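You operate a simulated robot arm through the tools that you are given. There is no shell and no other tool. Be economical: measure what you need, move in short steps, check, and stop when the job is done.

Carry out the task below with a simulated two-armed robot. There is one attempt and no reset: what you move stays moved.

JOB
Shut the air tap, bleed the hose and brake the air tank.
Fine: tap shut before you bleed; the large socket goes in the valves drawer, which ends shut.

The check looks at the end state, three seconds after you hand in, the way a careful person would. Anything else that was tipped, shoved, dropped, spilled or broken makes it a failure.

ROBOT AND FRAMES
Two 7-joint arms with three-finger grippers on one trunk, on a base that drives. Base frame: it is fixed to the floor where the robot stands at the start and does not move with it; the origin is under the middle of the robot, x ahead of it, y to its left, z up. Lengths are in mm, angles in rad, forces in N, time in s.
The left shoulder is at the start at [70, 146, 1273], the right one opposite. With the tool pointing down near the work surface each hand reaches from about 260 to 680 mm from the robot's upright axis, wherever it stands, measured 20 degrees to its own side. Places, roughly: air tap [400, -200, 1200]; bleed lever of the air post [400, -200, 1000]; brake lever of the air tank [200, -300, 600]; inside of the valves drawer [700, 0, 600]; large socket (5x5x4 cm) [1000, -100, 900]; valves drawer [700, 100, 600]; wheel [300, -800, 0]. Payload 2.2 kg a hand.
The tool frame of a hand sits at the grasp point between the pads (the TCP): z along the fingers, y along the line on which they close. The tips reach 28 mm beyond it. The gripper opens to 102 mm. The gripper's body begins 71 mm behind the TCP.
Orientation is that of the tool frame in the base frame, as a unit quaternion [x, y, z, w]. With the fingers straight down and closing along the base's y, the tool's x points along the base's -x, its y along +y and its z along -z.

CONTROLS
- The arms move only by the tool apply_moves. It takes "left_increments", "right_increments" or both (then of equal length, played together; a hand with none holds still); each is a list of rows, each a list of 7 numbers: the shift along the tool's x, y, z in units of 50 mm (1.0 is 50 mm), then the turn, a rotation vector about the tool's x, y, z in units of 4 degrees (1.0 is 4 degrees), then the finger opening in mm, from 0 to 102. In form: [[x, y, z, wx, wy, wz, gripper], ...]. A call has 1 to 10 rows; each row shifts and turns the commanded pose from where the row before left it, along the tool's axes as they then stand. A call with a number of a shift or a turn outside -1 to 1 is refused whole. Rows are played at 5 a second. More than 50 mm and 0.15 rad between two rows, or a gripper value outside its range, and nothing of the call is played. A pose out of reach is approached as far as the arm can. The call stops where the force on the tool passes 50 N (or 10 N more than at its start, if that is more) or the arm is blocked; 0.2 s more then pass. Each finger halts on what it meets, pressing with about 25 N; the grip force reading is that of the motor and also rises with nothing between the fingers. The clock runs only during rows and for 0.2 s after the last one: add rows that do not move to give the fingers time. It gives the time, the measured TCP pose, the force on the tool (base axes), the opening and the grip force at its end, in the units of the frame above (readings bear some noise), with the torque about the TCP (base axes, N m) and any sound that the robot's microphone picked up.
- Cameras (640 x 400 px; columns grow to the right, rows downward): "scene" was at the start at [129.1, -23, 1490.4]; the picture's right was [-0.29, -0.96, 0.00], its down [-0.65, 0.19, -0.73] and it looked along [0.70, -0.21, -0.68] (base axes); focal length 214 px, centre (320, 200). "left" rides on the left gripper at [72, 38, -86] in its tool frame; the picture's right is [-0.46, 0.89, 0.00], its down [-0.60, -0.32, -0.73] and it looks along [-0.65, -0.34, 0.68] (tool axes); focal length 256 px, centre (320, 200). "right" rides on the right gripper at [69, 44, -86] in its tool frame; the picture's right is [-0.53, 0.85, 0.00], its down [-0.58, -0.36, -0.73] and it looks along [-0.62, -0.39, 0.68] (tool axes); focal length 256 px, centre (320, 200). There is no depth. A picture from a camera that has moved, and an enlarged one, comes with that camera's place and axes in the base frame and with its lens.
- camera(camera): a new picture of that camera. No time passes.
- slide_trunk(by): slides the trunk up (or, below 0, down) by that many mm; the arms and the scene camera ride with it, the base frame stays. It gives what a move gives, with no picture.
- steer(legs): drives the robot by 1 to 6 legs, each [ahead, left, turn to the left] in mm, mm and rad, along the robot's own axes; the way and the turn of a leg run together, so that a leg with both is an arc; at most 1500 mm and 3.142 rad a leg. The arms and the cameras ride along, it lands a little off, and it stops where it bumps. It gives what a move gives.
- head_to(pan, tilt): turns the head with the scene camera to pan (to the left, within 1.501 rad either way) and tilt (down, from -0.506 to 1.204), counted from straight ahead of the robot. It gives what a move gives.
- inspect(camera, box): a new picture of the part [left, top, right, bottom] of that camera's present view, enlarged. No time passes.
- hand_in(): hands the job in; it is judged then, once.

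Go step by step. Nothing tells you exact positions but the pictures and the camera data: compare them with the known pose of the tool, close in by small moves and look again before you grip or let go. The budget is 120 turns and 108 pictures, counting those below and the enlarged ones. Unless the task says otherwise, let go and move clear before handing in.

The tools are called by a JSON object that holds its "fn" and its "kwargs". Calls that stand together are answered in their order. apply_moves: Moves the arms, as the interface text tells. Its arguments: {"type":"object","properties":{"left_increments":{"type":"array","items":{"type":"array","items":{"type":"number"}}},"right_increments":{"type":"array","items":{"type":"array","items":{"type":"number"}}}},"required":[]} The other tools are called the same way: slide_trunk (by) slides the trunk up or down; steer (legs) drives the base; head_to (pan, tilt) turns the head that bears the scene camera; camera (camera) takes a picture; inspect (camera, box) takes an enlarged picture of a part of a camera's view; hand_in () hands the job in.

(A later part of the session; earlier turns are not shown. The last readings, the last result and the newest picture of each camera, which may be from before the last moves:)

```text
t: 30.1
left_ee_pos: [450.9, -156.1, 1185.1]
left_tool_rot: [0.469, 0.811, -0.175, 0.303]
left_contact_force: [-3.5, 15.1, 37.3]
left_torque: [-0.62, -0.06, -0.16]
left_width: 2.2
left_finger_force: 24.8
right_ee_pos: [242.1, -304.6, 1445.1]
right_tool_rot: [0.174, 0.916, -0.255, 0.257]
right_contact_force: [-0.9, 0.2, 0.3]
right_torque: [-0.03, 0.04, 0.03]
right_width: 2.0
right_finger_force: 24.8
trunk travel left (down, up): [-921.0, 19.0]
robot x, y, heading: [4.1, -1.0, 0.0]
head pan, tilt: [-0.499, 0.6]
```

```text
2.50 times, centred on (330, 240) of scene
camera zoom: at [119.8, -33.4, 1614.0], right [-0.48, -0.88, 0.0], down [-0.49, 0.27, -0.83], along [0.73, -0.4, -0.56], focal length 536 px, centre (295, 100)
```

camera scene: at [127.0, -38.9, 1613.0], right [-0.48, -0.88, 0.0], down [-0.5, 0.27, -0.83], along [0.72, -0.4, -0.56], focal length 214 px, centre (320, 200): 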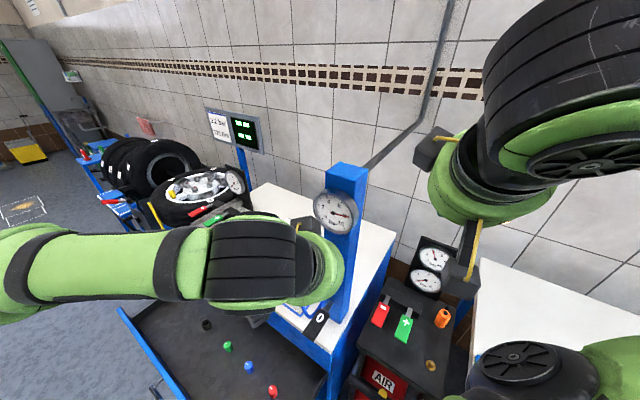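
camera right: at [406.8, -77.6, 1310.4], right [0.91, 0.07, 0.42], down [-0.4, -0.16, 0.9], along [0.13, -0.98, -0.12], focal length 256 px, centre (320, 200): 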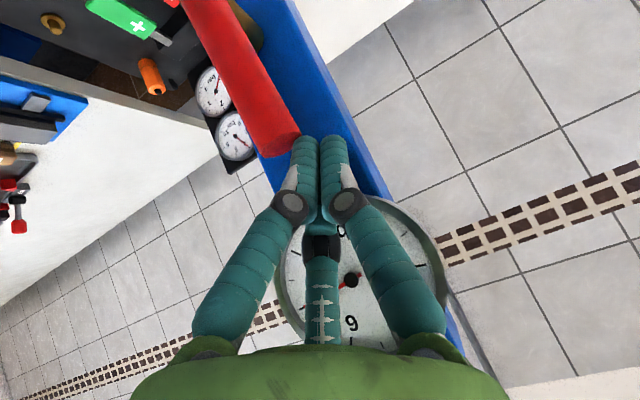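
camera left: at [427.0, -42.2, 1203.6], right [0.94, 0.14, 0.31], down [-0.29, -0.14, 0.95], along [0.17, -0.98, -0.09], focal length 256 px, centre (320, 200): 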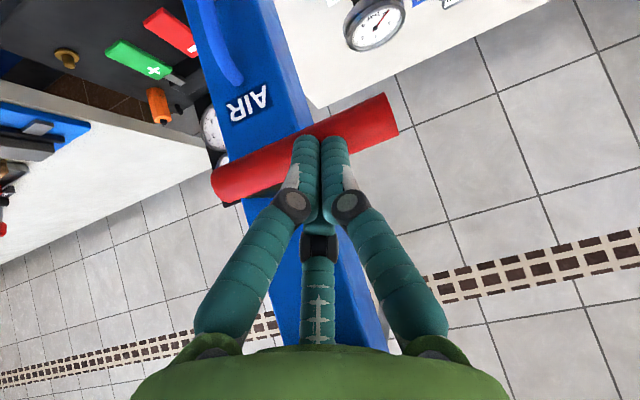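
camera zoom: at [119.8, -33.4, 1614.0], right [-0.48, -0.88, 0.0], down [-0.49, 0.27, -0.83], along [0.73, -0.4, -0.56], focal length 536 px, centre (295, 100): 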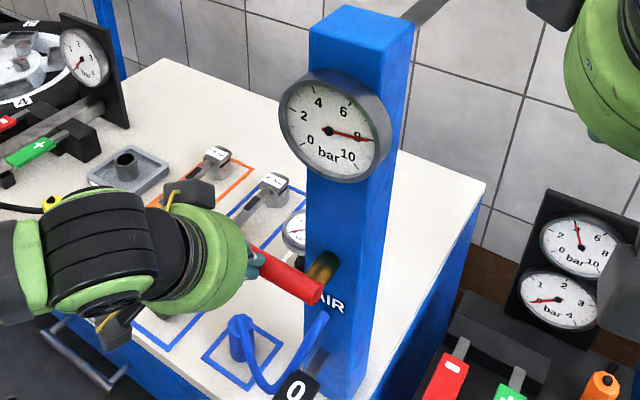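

The handle is now across the pipe at its stop, so the tap is shut. I retreat and bring the left hand above the "0" bleed lever.

{"fn": "apply_moves", "kwargs": {"left_increments": [[0, 0, -0.8, 0, 0, 0, 0], [0, 0, -0.8, 0, 0, 0, 0], [0.51, -0.28, 0.655, 0, 0, 0, 0], [0.51, -0.28, 0.655, 0, 0, 0, 0], [0.51, -0.28, 0.655, 0, 0, 0, 0], [0.51, -0.28, 0.655, 0, 0, 0, 0], [0, 0, 0, 0, 0, 0, 0]]}}

{"fn": "camera", "kwargs": {"camera": "left"}}

{"fn": "camera", "kwargs": {"camera": "scene"}}

{"fn": "inspect", "kwargs": {"camera": "scene", "box": [280, 180, 400, 340]}}

```text
t: 31.7
left_ee_pos: [383.5, -150.7, 1072.3]
left_tool_rot: [0.469, 0.815, -0.17, 0.295]
left_contact_force: [0.3, -0.3, 0.1]
left_torque: [-0.02, -0.05, 0.05]
left_width: 1.9
left_finger_force: 25.1
right_ee_pos: [248.9, -312.6, 1441.1]
right_tool_rot: [0.173, 0.917, -0.251, 0.255]
right_contact_force: [0.3, 0.0, 0.3]
right_torque: [-0.01, -0.02, 0.02]
right_width: 2.2
right_finger_force: 24.7
trunk travel left (down, up): [-921.0, 19.0]
robot x, y, heading: [0.6, -1.9, -0.006]
head pan, tilt: [-0.499, 0.6]
```

```text
71 pictures are left
camera left: at [361.5, -37.0, 1091.6], right [0.95, 0.13, 0.3], down [-0.28, -0.15, 0.95], along [0.17, -0.98, -0.11], focal length 256 px, centre (320, 200)
```

left: 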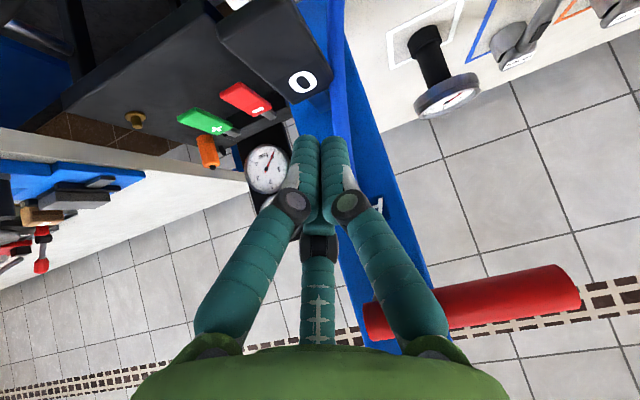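

```text
70 pictures are left
camera scene: at [128.4, -42.9, 1612.8], right [-0.48, -0.88, 0.0], down [-0.5, 0.27, -0.82], along [0.72, -0.39, -0.57], focal length 214 px, centre (320, 200)
```

scene: 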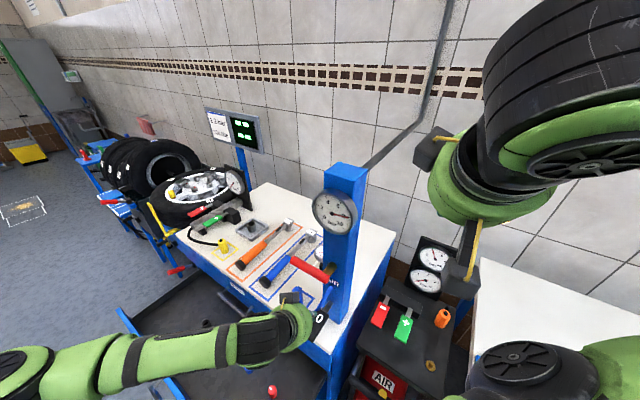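

```text
2.50 times, centred on (340, 260) of scene
camera zoom: at [128.4, -42.9, 1612.8], right [-0.48, -0.88, 0.0], down [-0.5, 0.27, -0.82], along [0.72, -0.39, -0.57], focal length 536 px, centre (270, 50)
```

zoom: 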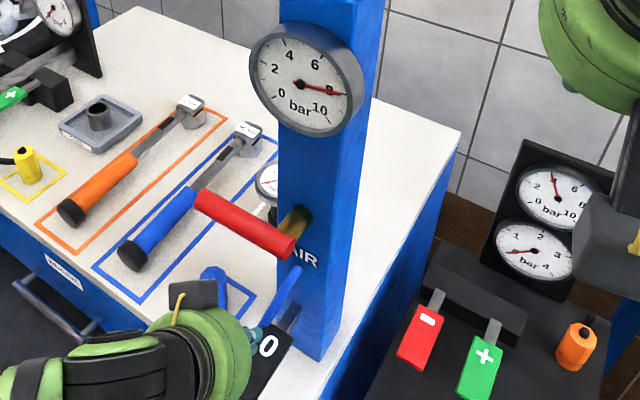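

{"fn": "apply_moves", "kwargs": {"left_increments": [[0.3, 0, 0.355, 0, 0, 0, 0], [0.3, 0, 0.355, 0, 0, 0, 0], [0, 0, 0, 0, 0, 0, 0]]}}

{"fn": "camera", "kwargs": {"camera": "left"}}

```text
t: 32.5
left_ee_pos: [381.3, -148.5, 1024.0]
left_tool_rot: [0.469, 0.814, -0.171, 0.298]
left_contact_force: [-0.8, 0.4, -0.1]
left_torque: [0.02, -0.01, 0.0]
left_width: 2.2
left_finger_force: 24.6
right_ee_pos: [247.7, -311.6, 1441.4]
right_tool_rot: [0.174, 0.918, -0.251, 0.254]
right_contact_force: [1.2, -0.5, -0.1]
right_torque: [0.02, -0.02, 0.01]
right_width: 2.0
right_finger_force: 25.1
trunk travel left (down, up): [-921.0, 19.0]
robot x, y, heading: [4.4, -2.4, -0.003]
head pan, tilt: [-0.499, 0.6]
```

```text
68 pictures are left
camera left: at [360.1, -35.5, 1044.9], right [0.94, 0.13, 0.3], down [-0.28, -0.15, 0.95], along [0.17, -0.98, -0.11], focal length 256 px, centre (320, 200)
```

left: 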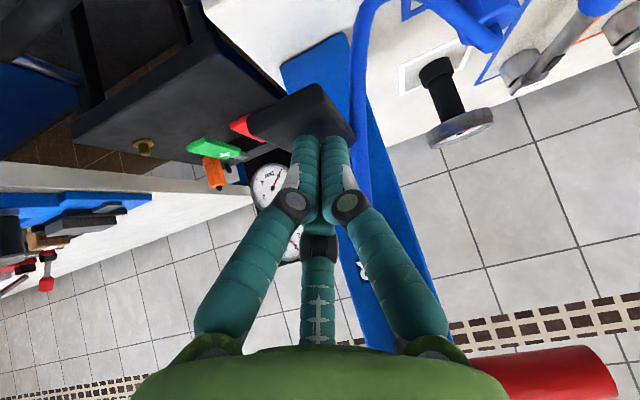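

{"fn": "apply_moves", "kwargs": {"left_increments": [[0.08, -0.1, 0.09, 0, 0, 0, 0], [0.08, 0, 0.09, 0, 0, 0, 0], [0.08, 0, 0.09, 0, 0, 0, 0], [0.08, 0, 0.09, 0, 0, 0, 0], [0, 0, 0, 0, 0, 0, 0]]}}

{"fn": "camera", "kwargs": {"camera": "left"}}

{"fn": "inspect", "kwargs": {"camera": "scene", "box": [280, 180, 400, 340]}}

```text
t: 33.7
left_ee_pos: [377.1, -151.7, 1002.2]
left_tool_rot: [0.47, 0.814, -0.172, 0.295]
left_contact_force: [0.0, 0.5, 3.0]
left_torque: [-0.05, 0.02, 0.03]
left_width: 2.0
left_finger_force: 25.2
right_ee_pos: [246.9, -312.1, 1440.5]
right_tool_rot: [0.175, 0.917, -0.252, 0.255]
right_contact_force: [0.0, 0.0, -0.9]
right_torque: [0.01, 0.01, -0.02]
right_width: 1.9
right_finger_force: 25.0
trunk travel left (down, up): [-921.0, 19.0]
robot x, y, heading: [-1.2, 3.0, -0.002]
head pan, tilt: [-0.499, 0.6]
```

```text
67 pictures are left
camera left: at [355.5, -38.0, 1022.0], right [0.94, 0.13, 0.3], down [-0.28, -0.15, 0.95], along [0.17, -0.98, -0.11], focal length 256 px, centre (320, 200)
```

left: 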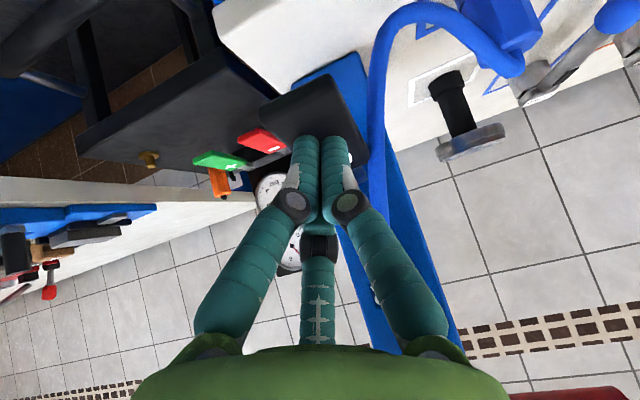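

```text
2.50 times, centred on (340, 260) of scene
camera zoom: at [126.8, -41.5, 1612.9], right [-0.48, -0.88, 0.0], down [-0.5, 0.27, -0.83], along [0.72, -0.39, -0.56], focal length 536 px, centre (270, 50)
```

zoom: 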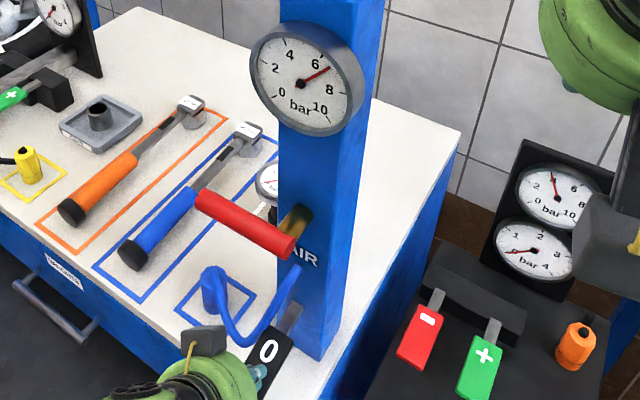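

The gauge is dropping (8 → about 7 bar), so the lever bleeds while held. I press a bit more and hold.

{"fn": "apply_moves", "kwargs": {"left_increments": [[0.06, 0, 0.07, 0, 0, 0, 0], [0, 0, 0, 0, 0, 0, 0], [0, 0, 0, 0, 0, 0, 0], [0, 0, 0, 0, 0, 0, 0], [0, 0, 0, 0, 0, 0, 0], [0, 0, 0, 0, 0, 0, 0], [0, 0, 0, 0, 0, 0, 0], [0, 0, 0, 0, 0, 0, 0], [0, 0, 0, 0, 0, 0, 0], [0, 0, 0, 0, 0, 0, 0]]}}

{"fn": "inspect", "kwargs": {"camera": "scene", "box": [280, 180, 400, 340]}}

```text
t: 35.9
left_ee_pos: [377.0, -151.5, 997.6]
left_tool_rot: [0.47, 0.814, -0.171, 0.296]
left_contact_force: [-1.2, -0.3, 5.4]
left_torque: [-0.01, -0.04, 0.0]
left_width: 2.1
left_finger_force: 24.8
right_ee_pos: [247.7, -311.5, 1440.5]
right_tool_rot: [0.174, 0.917, -0.252, 0.255]
right_contact_force: [0.2, 0.3, 0.2]
right_torque: [0.0, 0.03, 0.0]
right_width: 2.2
right_finger_force: 25.2
trunk travel left (down, up): [-921.0, 19.0]
robot x, y, heading: [1.7, -1.6, 0.001]
head pan, tilt: [-0.499, 0.6]
```

```text
2.50 times, centred on (340, 260) of scene
camera zoom: at [126.7, -41.5, 1613.0], right [-0.48, -0.88, 0.0], down [-0.5, 0.27, -0.83], along [0.72, -0.39, -0.56], focal length 536 px, centre (270, 50)
```

zoom: 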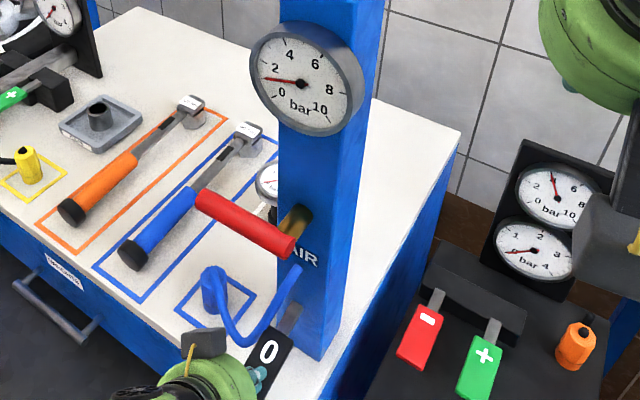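

{"fn": "apply_moves", "kwargs": {"left_increments": [[0, 0, 0, 0, 0, 0, 0], [0, 0, 0, 0, 0, 0, 0], [0, 0, 0, 0, 0, 0, 0], [0, 0, 0, 0, 0, 0, 0], [0, 0, 0, 0, 0, 0, 0], [0, 0, 0, 0, 0, 0, 0], [0, 0, 0, 0, 0, 0, 0], [0, 0, 0, 0, 0, 0, 0], [0, 0, 0, 0, 0, 0, 0], [0, 0, 0, 0, 0, 0, 0]]}}

{"fn": "apply_moves", "kwargs": {"left_increments": [[0, 0, 0, 0, 0, 0, 0], [0, 0, 0, 0, 0, 0, 0], [0, 0, 0, 0, 0, 0, 0], [0, 0, 0, 0, 0, 0, 0], [0, 0, 0, 0, 0, 0, 0], [0, 0, 0, 0, 0, 0, 0], [0, 0, 0, 0, 0, 0, 0], [0, 0, 0, 0, 0, 0, 0], [0, 0, 0, 0, 0, 0, 0], [0, 0, 0, 0, 0, 0, 0]]}}

{"fn": "apply_moves", "kwargs": {"left_increments": [[-0.3, 0, -0.355, 0, 0, 0, 0], [-0.3, 0, -0.355, 0, 0, 0, 0], [0, 0, -0.8, 0, 0, 0, 0], [0, 0, -0.8, 0, 0, 0, 0], [0, 0, 0, 0, 0, 0, 0]]}}

{"fn": "inspect", "kwargs": {"camera": "scene", "box": [280, 180, 400, 340]}}

```text
t: 38.1
left_ee_pos: [377.7, -150.8, 997.7]
left_tool_rot: [0.47, 0.814, -0.171, 0.297]
left_contact_force: [-0.4, -0.4, 4.5]
left_torque: [-0.01, 0.02, 0.02]
left_width: 2.3
left_finger_force: 24.9
right_ee_pos: [247.0, -311.9, 1441.3]
right_tool_rot: [0.175, 0.917, -0.253, 0.255]
right_contact_force: [0.4, 0.0, 0.7]
right_torque: [0.0, -0.03, -0.03]
right_width: 2.0
right_finger_force: 24.8
trunk travel left (down, up): [-921.0, 19.0]
robot x, y, heading: [-2.8, -0.2, -0.001]
head pan, tilt: [-0.499, 0.6]
```

```text
t: 40.3
left_ee_pos: [378.2, -151.3, 998.8]
left_tool_rot: [0.47, 0.814, -0.171, 0.296]
left_contact_force: [-0.3, -1.2, 4.9]
left_torque: [0.0, 0.04, -0.04]
left_width: 2.3
left_finger_force: 25.2
right_ee_pos: [247.8, -311.7, 1441.6]
right_tool_rot: [0.174, 0.917, -0.251, 0.255]
right_contact_force: [0.6, 0.1, 0.4]
right_torque: [0.0, -0.01, -0.01]
right_width: 2.1
right_finger_force: 24.8
trunk travel left (down, up): [-921.0, 19.0]
robot x, y, heading: [2.9, 0.4, -0.005]
head pan, tilt: [-0.499, 0.6]
```

```text
t: 41.5
left_ee_pos: [352.4, -109.0, 1106.1]
left_tool_rot: [0.47, 0.815, -0.17, 0.295]
left_contact_force: [0.5, 0.0, 0.8]
left_torque: [0.0, 0.03, -0.04]
left_width: 2.2
left_finger_force: 24.7
right_ee_pos: [248.0, -312.6, 1440.2]
right_tool_rot: [0.176, 0.917, -0.253, 0.254]
right_contact_force: [-0.6, -0.8, 0.6]
right_torque: [0.02, -0.05, 0.01]
right_width: 2.2
right_finger_force: 25.4
trunk travel left (down, up): [-921.0, 19.0]
robot x, y, heading: [-2.3, -0.0, -0.0]
head pan, tilt: [-0.499, 0.6]
```

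```text
2.50 times, centred on (340, 260) of scene
camera zoom: at [127.8, -42.6, 1612.8], right [-0.48, -0.88, 0.0], down [-0.5, 0.27, -0.82], along [0.72, -0.39, -0.57], focal length 536 px, centre (270, 50)
```

zoom: 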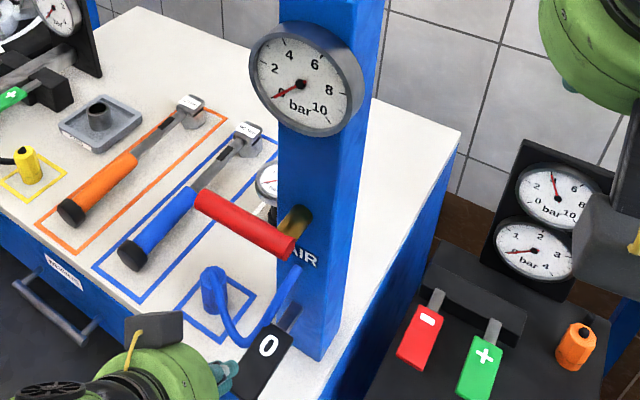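

Gauge reads 0 with the lever released: hose bled, tap shut. Now look for the air tank's brake.

{"fn": "head_to", "kwargs": {"pan": -0.75, "tilt": 0.95}}

{"fn": "camera", "kwargs": {"camera": "scene"}}

{"fn": "camera", "kwargs": {"camera": "left"}}

{"fn": "camera", "kwargs": {"camera": "right"}}

```text
t: 42.3
left_ee_pos: [350.7, -107.6, 1105.1]
left_tool_rot: [0.469, 0.814, -0.17, 0.296]
left_contact_force: [-0.7, 0.4, 0.7]
left_torque: [-0.02, 0.0, 0.01]
left_width: 2.1
left_finger_force: 24.9
right_ee_pos: [247.9, -312.0, 1440.7]
right_tool_rot: [0.174, 0.918, -0.251, 0.254]
right_contact_force: [-0.3, 0.6, -0.2]
right_torque: [0.0, 0.0, 0.0]
right_width: 2.0
right_finger_force: 25.5
trunk travel left (down, up): [-921.0, 19.0]
robot x, y, heading: [-1.8, -2.3, 0.001]
head pan, tilt: [-0.75, 0.949]
```

```text
63 pictures are left
camera scene: at [103.2, -49.2, 1584.5], right [-0.68, -0.73, 0.0], down [-0.59, 0.55, -0.58], along [0.43, -0.4, -0.81], focal length 214 px, centre (320, 200)
```

scene: 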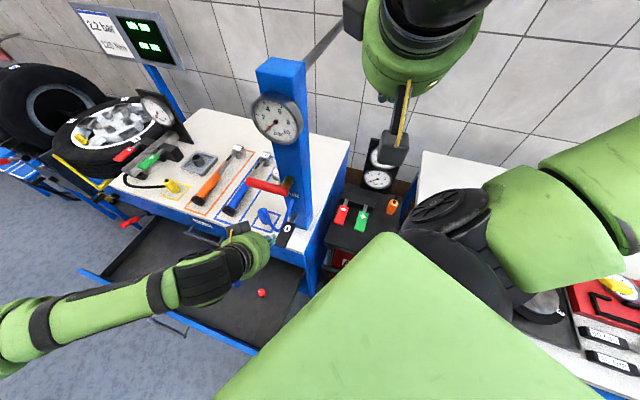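

```text
62 pictures are left
camera left: at [328.8, 5.5, 1125.1], right [0.94, 0.13, 0.3], down [-0.28, -0.15, 0.95], along [0.17, -0.98, -0.11], focal length 256 px, centre (320, 200)
```

left: 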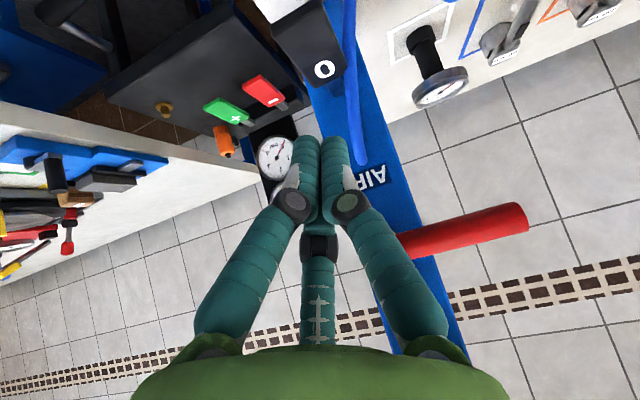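

```text
61 pictures are left
camera right: at [180.3, -215.1, 1452.2], right [0.81, 0.58, -0.02], down [0.03, 0.0, 1.0], along [0.58, -0.81, -0.02], focal length 256 px, centre (320, 200)
```

right: 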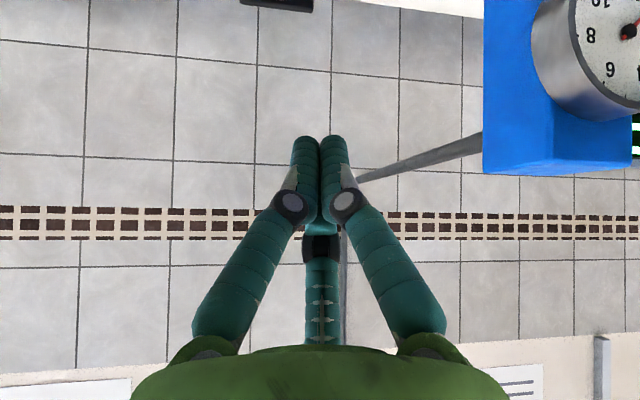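

{"fn": "apply_moves", "kwargs": {"left_increments": [[0, 0, -0.5, 0, 1, 0, 0], [0, 0, -0.5, 0, 1, 0, 0], [0, 0, 0, 0, 1, 0, 0], [0, 0, 0, 0, 1, 0, 0], [0, 0, 0, 0, 1, 0, 0], [0, 0, 0, 0, 1, 0, 0], [0, 0, 0, 0, 1, 0, 0], [0, 0, 0, 0, 1, 0, 0], [0, 0, 0, 0, 1, 0, 0], [0, 0, 0, 0, 1, 0, 0]]}}

{"fn": "camera", "kwargs": {"camera": "left"}}

```text
t: 44.5
left_ee_pos: [336.8, -80.9, 1145.2]
left_tool_rot: [0.5, 0.866, 0.001, -0.001]
left_contact_force: [0.1, -1.5, -0.5]
left_torque: [-0.01, -0.01, 0.03]
left_width: 1.9
left_finger_force: 24.6
right_ee_pos: [248.2, -312.6, 1440.3]
right_tool_rot: [0.175, 0.917, -0.252, 0.253]
right_contact_force: [0.4, -0.6, -0.4]
right_torque: [-0.01, 0.0, 0.0]
right_width: 2.2
right_finger_force: 24.8
trunk travel left (down, up): [-921.0, 19.0]
robot x, y, heading: [2.6, 0.4, 0.001]
head pan, tilt: [-0.75, 0.949]
```

```text
60 pictures are left
camera left: at [334.2, -0.7, 1231.6], right [1.0, 0.04, 0.0], down [0.03, -0.68, 0.73], along [0.03, -0.73, -0.68], focal length 256 px, centre (320, 200)
```

left: 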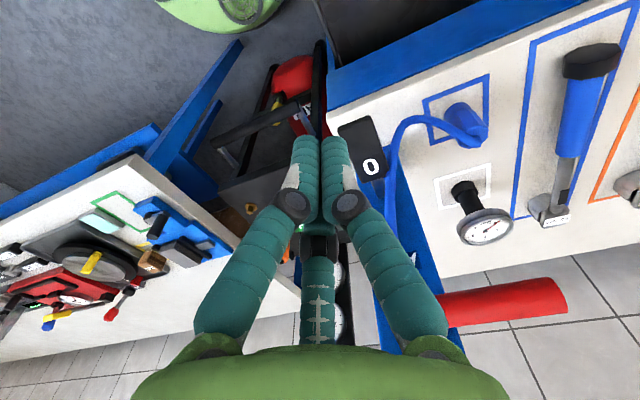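

{"fn": "apply_moves", "kwargs": {"left_increments": [[0.4, -0.75, 0, 0, 1, 0, 0], [0.4, -0.75, 0, 0, 1, 0, 0], [0, 0, 0, 0, 1, 0, 0], [0, 0, 0, 0, 1, 0, 0], [0, 0, 0, 0, 1, 0, 0]]}}

{"fn": "camera", "kwargs": {"camera": "left"}}

{"fn": "inspect", "kwargs": {"camera": "left", "box": [200, 20, 400, 180]}}

```text
t: 45.7
left_ee_pos: [253.6, -84.1, 1147.1]
left_tool_rot: [0.492, 0.853, 0.087, -0.151]
left_contact_force: [0.2, -0.4, -0.5]
left_torque: [0.05, -0.01, 0.03]
left_width: 2.1
left_finger_force: 25.1
right_ee_pos: [247.6, -313.7, 1441.4]
right_tool_rot: [0.174, 0.918, -0.251, 0.255]
right_contact_force: [-0.5, -0.7, -0.7]
right_torque: [0.02, 0.0, 0.02]
right_width: 2.2
right_finger_force: 25.3
trunk travel left (down, up): [-921.0, 19.0]
robot x, y, heading: [-1.5, 1.8, 0.001]
head pan, tilt: [-0.75, 0.949]
```

```text
59 pictures are left
camera left: at [265.5, -33.3, 1253.2], right [0.98, 0.07, -0.16], down [0.14, -0.87, 0.48], along [-0.11, -0.49, -0.86], focal length 256 px, centre (320, 200)
```

left: 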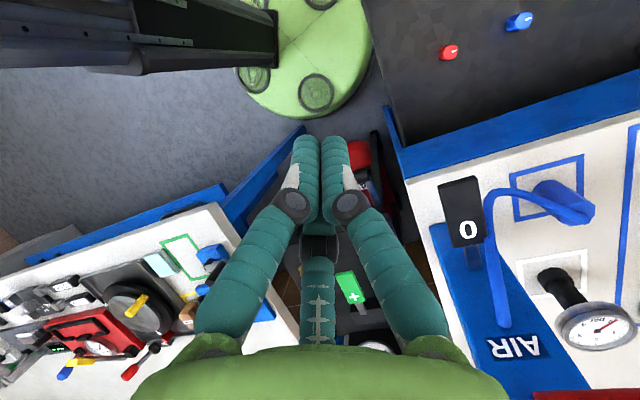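

```text
2.50 times, centred on (300, 100) of left
camera zoom: at [265.5, -33.3, 1253.2], right [0.98, 0.07, -0.16], down [0.14, -0.87, 0.48], along [-0.11, -0.49, -0.86], focal length 640 px, centre (370, 450)
```

zoom: 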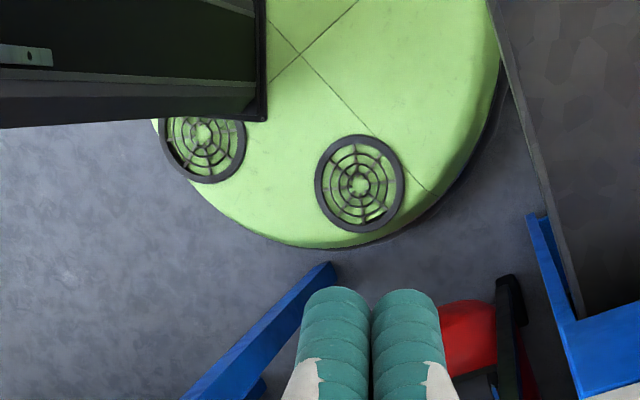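

{"fn": "apply_moves", "kwargs": {"left_increments": [[-0.4, 0.9, 0, 0, -1, 0, 0], [-0.4, 0.9, 0, 0, -1, 0, 0], [0, 0.5, 0, 0, -1, 0, 0]]}}

{"fn": "camera", "kwargs": {"camera": "left"}}

{"fn": "inspect", "kwargs": {"camera": "left", "box": [180, 20, 380, 180]}}

```text
t: 46.5
left_ee_pos: [370.1, -56.9, 1132.8]
left_tool_rot: [0.498, 0.864, 0.035, -0.06]
left_contact_force: [-0.2, 0.9, 0.8]
left_torque: [-0.01, -0.01, 0.03]
left_width: 1.8
left_finger_force: 25.0
right_ee_pos: [247.6, -310.9, 1441.4]
right_tool_rot: [0.173, 0.917, -0.252, 0.255]
right_contact_force: [0.5, 0.7, -0.1]
right_torque: [-0.04, 0.0, 0.0]
right_width: 2.2
right_finger_force: 25.0
trunk travel left (down, up): [-921.0, 19.0]
robot x, y, heading: [2.2, -0.0, -0.002]
head pan, tilt: [-0.75, 0.949]
```

```text
57 pictures are left
camera left: at [373.9, 12.4, 1228.9], right [1.0, 0.04, -0.06], down [0.08, -0.76, 0.64], along [-0.02, -0.64, -0.76], focal length 256 px, centre (320, 200)
```

left: 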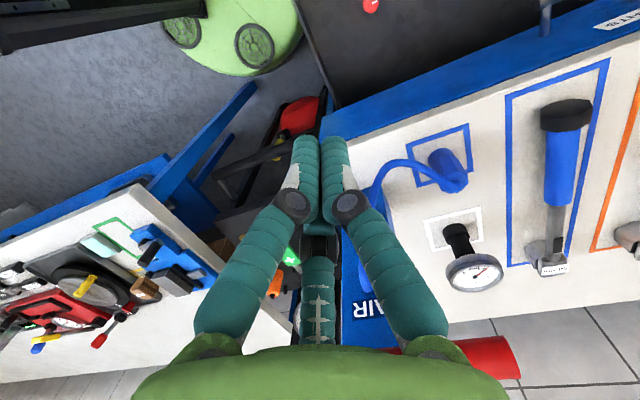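

```text
2.50 times, centred on (280, 100) of left
camera zoom: at [373.9, 12.4, 1228.9], right [1.0, 0.04, -0.06], down [0.08, -0.76, 0.64], along [-0.02, -0.64, -0.76], focal length 640 px, centre (420, 450)
```

zoom: 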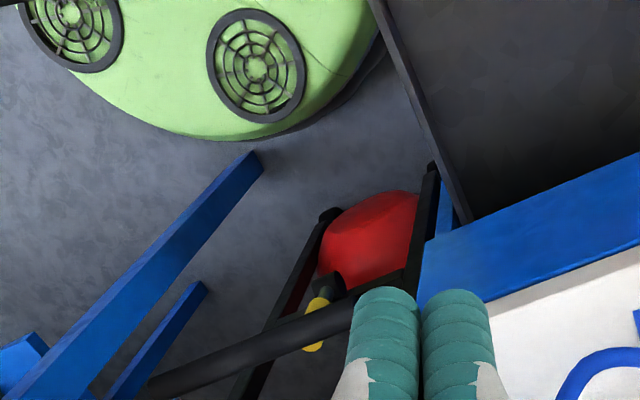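

The brake seems to be the yellow-handled lever on the tank trolley near (224, -366, 575). Trunk lowering is easier once the drawer is shut, so I'll do socket and drawer first; check the floor to the left before driving.

{"fn": "head_to", "kwargs": {"pan": 0.75, "tilt": 0.75}}

{"fn": "camera", "kwargs": {"camera": "scene"}}

```text
t: 48.1
left_ee_pos: [370.6, -58.4, 1133.8]
left_tool_rot: [0.499, 0.864, 0.034, -0.061]
left_contact_force: [0.3, -0.1, -0.1]
left_torque: [0.0, -0.01, -0.02]
left_width: 2.1
left_finger_force: 24.4
right_ee_pos: [247.9, -311.5, 1440.9]
right_tool_rot: [0.175, 0.917, -0.253, 0.254]
right_contact_force: [-0.6, -0.5, -0.8]
right_torque: [-0.01, 0.0, 0.02]
right_width: 2.4
right_finger_force: 25.4
trunk travel left (down, up): [-921.0, 19.0]
robot x, y, heading: [0.5, 0.0, -0.008]
head pan, tilt: [0.75, 0.75]
```

```text
55 pictures are left
camera scene: at [110.4, 57.1, 1600.0], right [0.68, -0.73, 0.0], down [-0.5, -0.46, -0.73], along [0.54, 0.5, -0.68], focal length 214 px, centre (320, 200)
```

scene: 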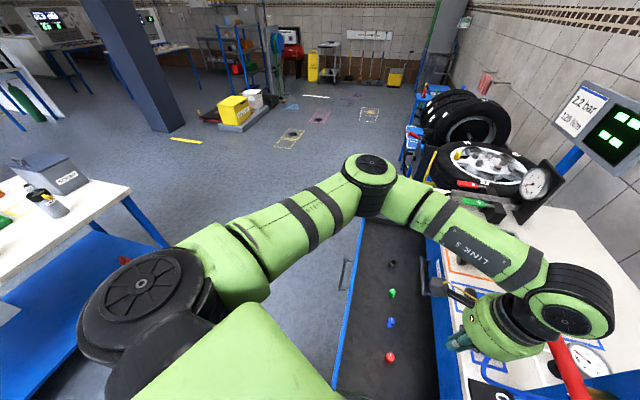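

{"fn": "steer", "kwargs": {"legs": [[-150, 261, 0], [547, 256, 0], [0, 0, -1.047]]}}

{"fn": "head_to", "kwargs": {"pan": 0, "tilt": 0.9}}

{"fn": "camera", "kwargs": {"camera": "scene"}}

```text
t: 55.8
left_ee_pos: [544.1, 159.8, 1132.8]
left_tool_rot: [0.862, 0.502, 0.06, -0.035]
left_contact_force: [-0.8, 0.4, -0.1]
left_torque: [-0.02, -0.03, 0.0]
left_width: 1.8
left_finger_force: 25.5
right_ee_pos: [263.9, 137.3, 1441.0]
right_tool_rot: [0.607, 0.709, -0.345, 0.095]
right_contact_force: [-0.4, -0.2, -0.1]
right_torque: [0.0, -0.01, -0.03]
right_width: 2.0
right_finger_force: 25.2
trunk travel left (down, up): [-921.0, 19.0]
robot x, y, heading: [402.7, 510.5, -1.04]
head pan, tilt: [0.75, 0.75]
```

```text
t: 56.9
left_ee_pos: [543.2, 159.8, 1132.3]
left_tool_rot: [0.862, 0.502, 0.06, -0.034]
left_contact_force: [-0.7, 0.2, -0.3]
left_torque: [0.02, 0.01, 0.07]
left_width: 2.0
left_finger_force: 24.9
right_ee_pos: [263.4, 138.3, 1440.8]
right_tool_rot: [0.607, 0.71, -0.345, 0.094]
right_contact_force: [-0.1, 0.2, -0.7]
right_torque: [0.02, -0.01, 0.02]
right_width: 1.8
right_finger_force: 25.2
trunk travel left (down, up): [-921.0, 19.0]
robot x, y, heading: [403.7, 506.9, -1.039]
head pan, tilt: [0.0, 0.901]
```

```text
54 pictures are left
camera scene: at [469.5, 401.2, 1588.1], right [-0.86, -0.51, 0.0], down [-0.4, 0.68, -0.62], along [0.31, -0.54, -0.78], focal length 214 px, centre (320, 200)
```

scene: 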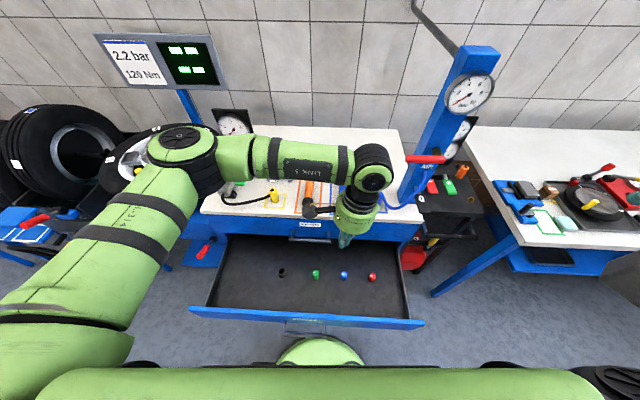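

Driven into place: robot now faces the bench squarely, drawer open ahead of me. I straighten both hands to point straight down before working.

{"fn": "apply_moves", "kwargs": {"right_increments": [[0, 0, 0, 0, 0, 1, 0], [0, 0, 0, 0, 0, 1, 0], [0, 0, 0, 0, 0, 1, 0], [0, 0, 0, 0, 0, 1, 0], [0, 0, 0, 0, 0, 1, 0], [0, 0, 0, 0, 0, 1, 0], [0, 0, 0, 0, 0, 1, 0], [0, 0, 0, 0, 0, 1, 0], [0, 0, 0, 0, 0, 1, 0], [0, 0, 0, 0, 0, 1, 0]], "left_increments": [[0, 0, 0, 0, -1, 0, 0], [0, 0, 0, 0, -1, 0, 0], [0, 0, 0, 0, -1, 0, 0], [0, 0, 0, 0, -0.45, 0, 0], [0, 0, 0, 0, 0, -1, 0], [0, 0, 0, 0, 0, -1, 0], [0, 0, 0, 0, 0, -1, 0], [0, 0, 0, 0, 0, -1, 0], [0, 0, 0, 0, 0, -1, 0], [0, 0, 0, 0, 0, -1, 0]]}}

{"fn": "apply_moves", "kwargs": {"right_increments": [[0, 0, 0, 0, 1, 0, 0], [0, 0, 0, 0, 1, 0, 0], [0, 0, 0, 0, 1, 0, 0], [0, 0, 0, 0, 1, 0, 0], [0, 0, 0, 0, 1, 0, 0], [0, 0, 0, 0, 1, 0, 0], [0, 0, 0, 0, 1, 0, 0], [0, 0, 0, 0, 1, 0, 0], [0, 0, 0, 0, 1, 0, 0], [0, 0, 0, 0, 1, 0, 0]], "left_increments": [[0, 0, 0, 0, 0, -1, 0], [0, 0, 0, 0, 0, -1, 0], [0, 0, 0, 0, 0, -1, 0], [0, 0, 0, 0, 0, -1, 0], [0, 0, 0, 0, 0, -1, 0], [0, 0, 0, 0, 0, -1, 0], [0, 0, 0, 0, 0, -1, 0], [0, 0, 0, 0, 0, -1, 0], [0, 0, 0, 0, 0, -1, 0], [0, 0, 0, 0, 0, 0, 0]]}}

{"fn": "apply_moves", "kwargs": {"right_increments": [[0, 0, 0, 0, 0.45, 0, 0], [0, 0, 0, 0, 0, -1, 0], [0, 0, 0, 0, 0, -1, 0], [0, 0, 0, 0, 0, -1, 0], [0, 0, 0, 0, 0, -1, 0], [0, 0, 0, 0, 0, -1, 0], [0, 0, 0, 0, 0, -1, 0], [0, 0, 0, 0, 0, -1, 0], [0, 0, 0, 0, 0, -1, 0], [0, 0, 0, 0, 0, -1, 0]]}}

{"fn": "apply_moves", "kwargs": {"right_increments": [[0, 0, 0, 0, 0, -1, 0], [0, 0, 0, 0, 0, -1, 0], [0, 0, 0, 0, 0, -1, 0], [0, 0, 0, 0, 0, -1, 0], [0, 0, 0, 0, 0, -1, 0], [0, 0, 0, 0, 0, -1, 0], [0, 0, 0, 0, 0, 0, 0]]}}

{"fn": "camera", "kwargs": {"camera": "scene"}}

```text
t: 59.1
left_ee_pos: [543.3, 158.8, 1132.2]
left_tool_rot: [0.739, 0.672, -0.048, 0.016]
left_contact_force: [-0.5, 0.2, 0.8]
left_torque: [0.02, 0.01, 0.02]
left_width: 1.7
left_finger_force: 25.6
right_ee_pos: [263.1, 136.8, 1441.8]
right_tool_rot: [0.814, 0.457, -0.292, 0.207]
right_contact_force: [-0.5, 0.0, -0.4]
right_torque: [-0.01, -0.04, 0.0]
right_width: 1.9
right_finger_force: 24.7
trunk travel left (down, up): [-921.0, 19.0]
robot x, y, heading: [406.9, 508.3, -1.041]
head pan, tilt: [0.0, 0.901]
```

```text
t: 61.3
left_ee_pos: [545.0, 159.3, 1133.5]
left_tool_rot: [0.496, 0.867, -0.051, 0.0]
left_contact_force: [-0.1, -0.1, -0.6]
left_torque: [0.0, 0.0, 0.03]
left_width: 2.1
left_finger_force: 25.2
right_ee_pos: [262.6, 136.3, 1440.1]
right_tool_rot: [0.864, 0.502, 0.004, 0.038]
right_contact_force: [0.1, -0.6, 1.1]
right_torque: [0.0, -0.01, -0.01]
right_width: 2.1
right_finger_force: 24.3
trunk travel left (down, up): [-921.0, 19.0]
robot x, y, heading: [406.6, 513.0, -1.043]
head pan, tilt: [0.0, 0.901]
```

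```text
t: 63.5
left_ee_pos: [543.7, 159.9, 1133.1]
left_tool_rot: [0.497, 0.866, -0.051, 0.0]
left_contact_force: [0.3, -0.2, 0.2]
left_torque: [0.01, -0.03, 0.0]
left_width: 2.2
left_finger_force: 24.7
right_ee_pos: [262.9, 136.1, 1441.0]
right_tool_rot: [0.666, 0.745, 0.007, 0.033]
right_contact_force: [0.7, 0.6, -0.1]
right_torque: [0.0, -0.02, -0.04]
right_width: 2.0
right_finger_force: 25.1
trunk travel left (down, up): [-921.0, 19.0]
robot x, y, heading: [412.1, 506.6, -1.037]
head pan, tilt: [0.0, 0.901]
```

```text
t: 65.1
left_ee_pos: [542.8, 159.4, 1134.0]
left_tool_rot: [0.497, 0.866, -0.051, 0.001]
left_contact_force: [0.5, -0.2, -0.9]
left_torque: [0.01, -0.03, 0.02]
left_width: 2.1
left_finger_force: 25.0
right_ee_pos: [263.1, 137.5, 1440.7]
right_tool_rot: [0.496, 0.868, 0.0, 0.035]
right_contact_force: [0.1, -0.6, -2.1]
right_torque: [0.0, -0.02, 0.01]
right_width: 2.0
right_finger_force: 25.2
trunk travel left (down, up): [-921.0, 19.0]
robot x, y, heading: [405.2, 506.0, -1.039]
head pan, tilt: [0.0, 0.901]
```

```text
53 pictures are left
camera scene: at [469.4, 401.2, 1588.1], right [-0.86, -0.51, 0.0], down [-0.4, 0.68, -0.62], along [0.31, -0.54, -0.78], focal length 214 px, centre (320, 200)
```

scene: 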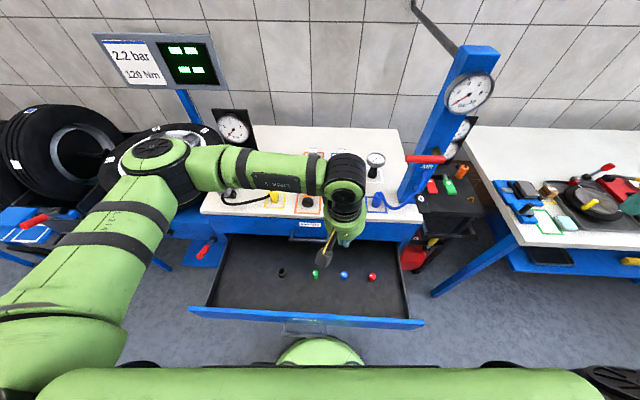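

{"fn": "apply_moves", "kwargs": {"left_increments": [[0.55, 0.78, 0, -0.32, 0, 0, 0], [0.55, 0.78, 0, -0.32, 0, 0, 0], [0.55, 0.78, 0, -0.32, 0, 0, 0], [0.55, 0.78, 0, -0.32, 0, 0, 0], [0, 0, 0, 0, 0, 0, 0]], "right_increments": [[0, 0, 0, 0.12, 0.22, 0, 0], [0, 0, 0, 0.12, 0.22, 0, 0], [0, 0, 0, 0.12, 0.22, 0, 0], [0, 0, 0, 0.12, 0.22, 0, 0], [0, 0, 0, 0, 0, 0, 0]]}}

{"fn": "slide_trunk", "kwargs": {"by": -380}}

{"fn": "camera", "kwargs": {"camera": "scene"}}

{"fn": "camera", "kwargs": {"camera": "left"}}

```text
t: 66.3
left_ee_pos: [620.1, 317.9, 1115.1]
left_tool_rot: [0.496, 0.868, -0.01, 0.022]
left_contact_force: [-0.6, 0.4, -0.2]
left_torque: [0.02, 0.0, -0.05]
left_width: 2.2
left_finger_force: 24.7
left hand out of reach, approached as far as the arm can: row 4
right_ee_pos: [262.7, 135.6, 1440.8]
right_tool_rot: [0.497, 0.868, 0.001, 0.0]
right_contact_force: [0.2, -0.4, 0.1]
right_torque: [0.01, 0.01, -0.01]
right_width: 2.3
right_finger_force: 24.5
trunk travel left (down, up): [-921.0, 19.0]
robot x, y, heading: [405.1, 508.3, -1.042]
head pan, tilt: [0.0, 0.901]
```

```text
t: 70.0
left_ee_pos: [621.7, 319.0, 734.6]
left_tool_rot: [0.496, 0.868, -0.01, 0.022]
left_contact_force: [0.5, 0.2, 0.4]
left_torque: [0.01, 0.01, -0.03]
left_width: 2.1
left_finger_force: 25.0
right_ee_pos: [263.1, 136.3, 1060.8]
right_tool_rot: [0.498, 0.867, 0.001, 0.0]
right_contact_force: [0.1, 0.1, 0.3]
right_torque: [-0.01, 0.01, 0.0]
right_width: 2.2
right_finger_force: 25.2
trunk travel left (down, up): [-541.0, 399.0]
robot x, y, heading: [407.4, 505.2, -1.04]
head pan, tilt: [0.0, 0.901]
```

```text
52 pictures are left
camera scene: at [469.4, 401.2, 1208.1], right [-0.86, -0.51, 0.0], down [-0.4, 0.68, -0.62], along [0.31, -0.54, -0.78], focal length 214 px, centre (320, 200)
```

scene: 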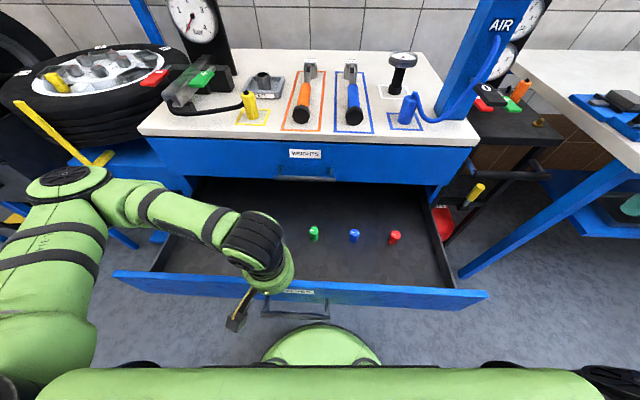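

```text
51 pictures are left
camera left: at [615.3, 402.3, 818.0], right [1.0, 0.05, 0.03], down [0.01, -0.65, 0.76], along [0.05, -0.76, -0.65], focal length 256 px, centre (320, 200)
```

left: 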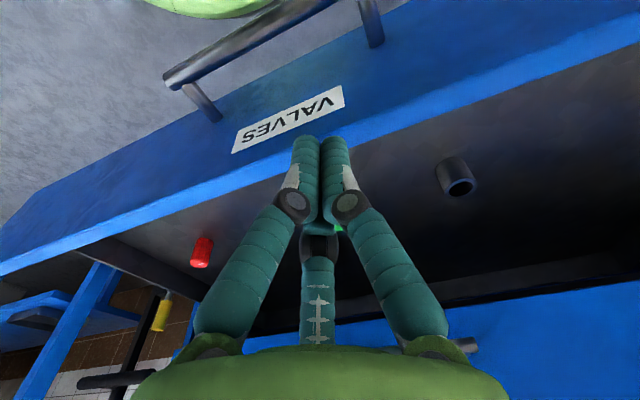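

The VALVES drawer front is at about n≈-15, top near z 700, and the left fingertips sit right at its top edge. I back the base 40 mm, lower the trunk 42 mm and check, then push the drawer partly in by driving.

{"fn": "steer", "kwargs": {"legs": [[-40, 0, 0]]}}

{"fn": "slide_trunk", "kwargs": {"by": -42}}

{"fn": "camera", "kwargs": {"camera": "left"}}

```text
t: 70.8
left_ee_pos: [600.8, 352.4, 734.2]
left_tool_rot: [0.495, 0.868, -0.01, 0.022]
left_contact_force: [-0.5, 0.4, -0.1]
left_torque: [-0.02, -0.01, -0.02]
left_width: 2.5
left_finger_force: 25.1
right_ee_pos: [242.6, 170.9, 1060.4]
right_tool_rot: [0.497, 0.867, 0.001, -0.001]
right_contact_force: [0.1, 0.7, 0.5]
right_torque: [-0.02, -0.05, 0.03]
right_width: 2.1
right_finger_force: 25.5
trunk travel left (down, up): [-541.0, 399.0]
robot x, y, heading: [387.9, 542.2, -1.042]
head pan, tilt: [0.0, 0.901]
```

```text
t: 71.7
left_ee_pos: [600.1, 352.9, 692.9]
left_tool_rot: [0.495, 0.868, -0.011, 0.022]
left_contact_force: [0.0, -0.1, -0.7]
left_torque: [0.0, 0.0, 0.02]
left_width: 2.1
left_finger_force: 25.4
right_ee_pos: [242.9, 170.8, 1019.0]
right_tool_rot: [0.497, 0.868, 0.001, 0.0]
right_contact_force: [0.3, -0.1, 0.3]
right_torque: [0.0, -0.02, -0.03]
right_width: 2.2
right_finger_force: 25.2
trunk travel left (down, up): [-499.0, 441.0]
robot x, y, heading: [387.6, 542.2, -1.041]
head pan, tilt: [0.0, 0.901]
```

```text
50 pictures are left
camera left: at [595.4, 436.5, 775.9], right [1.0, 0.05, 0.03], down [0.01, -0.65, 0.76], along [0.05, -0.76, -0.65], focal length 256 px, centre (320, 200)
```

left: 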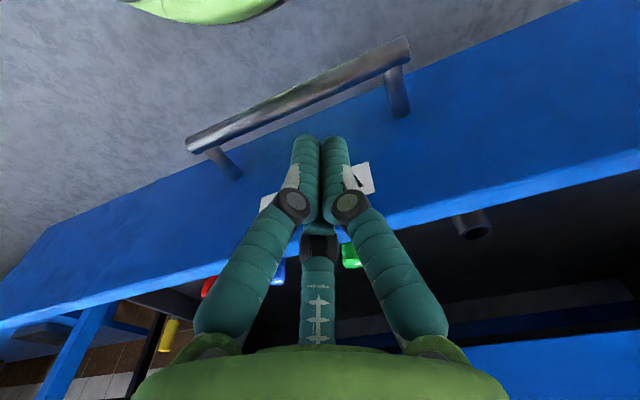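

{"fn": "steer", "kwargs": {"legs": [[215, 0, 0]]}}

{"fn": "camera", "kwargs": {"camera": "scene"}}

```text
t: 73.3
left_ee_pos: [708.0, 165.3, 692.7]
left_tool_rot: [0.498, 0.867, -0.01, 0.021]
left_contact_force: [-0.7, 0.5, 0.2]
left_torque: [0.04, 0.03, 0.04]
left_width: 1.9
left_finger_force: 25.3
right_ee_pos: [347.6, -12.1, 1017.8]
right_tool_rot: [0.499, 0.867, 0.002, 0.0]
right_contact_force: [0.1, -0.2, 0.4]
right_torque: [0.01, 0.01, 0.01]
right_width: 1.9
right_finger_force: 24.6
trunk travel left (down, up): [-499.0, 441.0]
robot x, y, heading: [494.4, 357.0, -1.048]
head pan, tilt: [0.0, 0.901]
```

```text
49 pictures are left
camera scene: at [556.4, 250.1, 1166.0], right [-0.87, -0.5, 0.0], down [-0.39, 0.68, -0.62], along [0.31, -0.54, -0.78], focal length 214 px, centre (320, 200)
```

scene: 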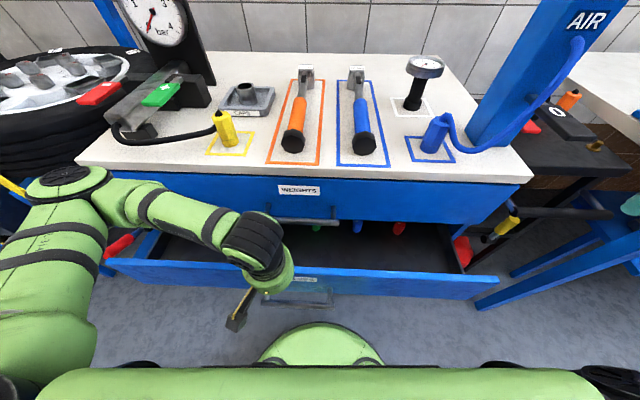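

Drawer is now about half shut. The socket stands in the tray at about (983, -127, 916). I raise the trunk, move the base 60 mm forward and bring the left hand above it.

{"fn": "slide_trunk", "kwargs": {"by": 320}}

{"fn": "steer", "kwargs": {"legs": [[60, 0, 0]]}}

{"fn": "camera", "kwargs": {"camera": "scene"}}

```text
t: 76.5
left_ee_pos: [707.6, 166.7, 1013.1]
left_tool_rot: [0.498, 0.867, -0.011, 0.022]
left_contact_force: [-0.4, -0.4, -0.9]
left_torque: [-0.01, 0.02, 0.01]
left_width: 2.2
left_finger_force: 24.9
right_ee_pos: [347.8, -12.6, 1338.7]
right_tool_rot: [0.5, 0.866, 0.001, 0.0]
right_contact_force: [0.0, -0.3, -0.2]
right_torque: [0.0, 0.01, 0.03]
right_width: 2.2
right_finger_force: 24.7
trunk travel left (down, up): [-819.0, 121.0]
robot x, y, heading: [493.1, 359.8, -1.047]
head pan, tilt: [0.0, 0.901]
```

```text
t: 77.5
left_ee_pos: [733.9, 120.0, 1013.9]
left_tool_rot: [0.498, 0.867, -0.012, 0.024]
left_contact_force: [-0.4, -0.1, -0.7]
left_torque: [-0.08, -0.05, 0.0]
left_width: 2.1
left_finger_force: 25.0
right_ee_pos: [374.0, -57.2, 1340.3]
right_tool_rot: [0.499, 0.866, 0.0, 0.002]
right_contact_force: [0.0, 1.2, 0.6]
right_torque: [-0.09, -0.03, 0.01]
right_width: 2.1
right_finger_force: 25.2
trunk travel left (down, up): [-819.0, 121.0]
robot x, y, heading: [526.9, 306.9, -1.051]
head pan, tilt: [0.0, 0.901]
```

```text
48 pictures are left
camera scene: at [581.7, 206.1, 1486.9], right [-0.87, -0.5, 0.0], down [-0.39, 0.68, -0.63], along [0.31, -0.54, -0.78], focal length 214 px, centre (320, 200)
```

scene: 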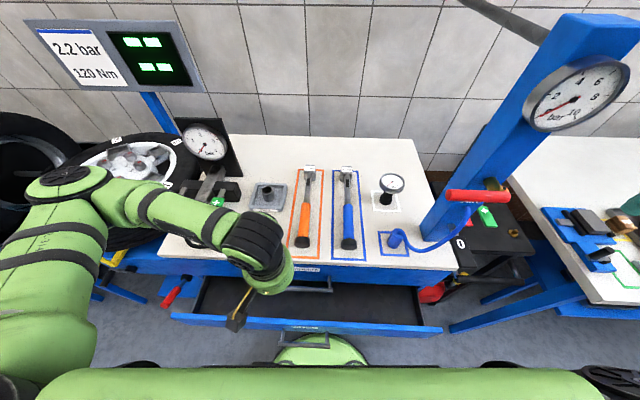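

{"fn": "apply_moves", "kwargs": {"left_increments": [[-0.95, 0.27, 0, 0, 0, 0, 75], [-0.95, 0.27, 0, 0, 0, 0, 75], [-0.95, 0.27, 0, 0, 0, 0, 75], [-0.95, 0.27, 0, 0, 0, 0, 75], [-0.95, 0.27, 0, 0, 0, 0, 75], [-0.95, 0.27, 0, 0, 0, 0, 75], [0, 0, 0, 0, 0, 0, 75]]}}

{"fn": "camera", "kwargs": {"camera": "left"}}

{"fn": "camera", "kwargs": {"camera": "scene"}}

```text
t: 79.1
left_ee_pos: [951.7, -90.4, 1028.1]
left_tool_rot: [0.499, 0.866, -0.012, 0.022]
left_contact_force: [0.3, 0.6, 0.1]
left_torque: [0.0, -0.03, -0.01]
left_width: 74.9
left_finger_force: 0.0
right_ee_pos: [377.2, -63.4, 1338.9]
right_tool_rot: [0.499, 0.867, 0.001, 0.001]
right_contact_force: [0.2, 0.0, -0.2]
right_torque: [-0.01, 0.02, 0.01]
right_width: 2.0
right_finger_force: 25.0
trunk travel left (down, up): [-819.0, 121.0]
robot x, y, heading: [523.9, 304.3, -1.049]
head pan, tilt: [0.0, 0.901]
```

```text
47 pictures are left
camera left: at [945.4, -6.3, 1111.7], right [1.0, 0.04, 0.02], down [0.01, -0.65, 0.76], along [0.05, -0.76, -0.65], focal length 256 px, centre (320, 200)
```

left: 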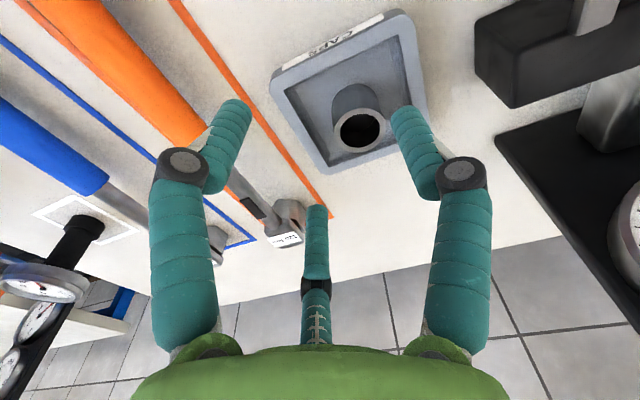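

```text
46 pictures are left
camera scene: at [586.0, 199.3, 1486.2], right [-0.87, -0.5, 0.0], down [-0.39, 0.68, -0.62], along [0.31, -0.54, -0.78], focal length 214 px, centre (320, 200)
```

scene: 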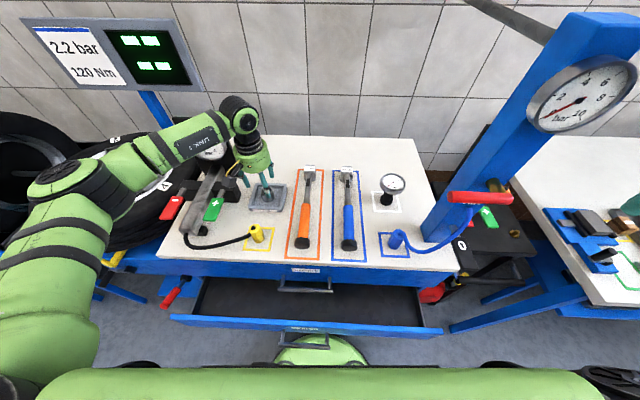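

{"fn": "inspect", "kwargs": {"camera": "left", "box": [260, 0, 440, 190]}}

```text
2.11 times, centred on (350, 95) of left
camera zoom: at [945.4, -6.3, 1111.7], right [1.0, 0.04, 0.02], down [0.01, -0.65, 0.76], along [0.05, -0.76, -0.65], focal length 539 px, centre (257, 421)
```

zoom: 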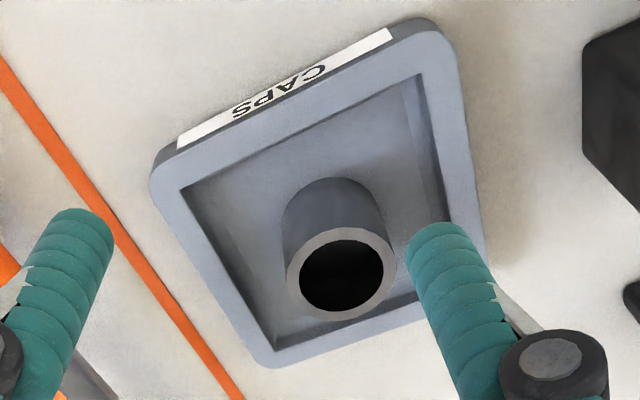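

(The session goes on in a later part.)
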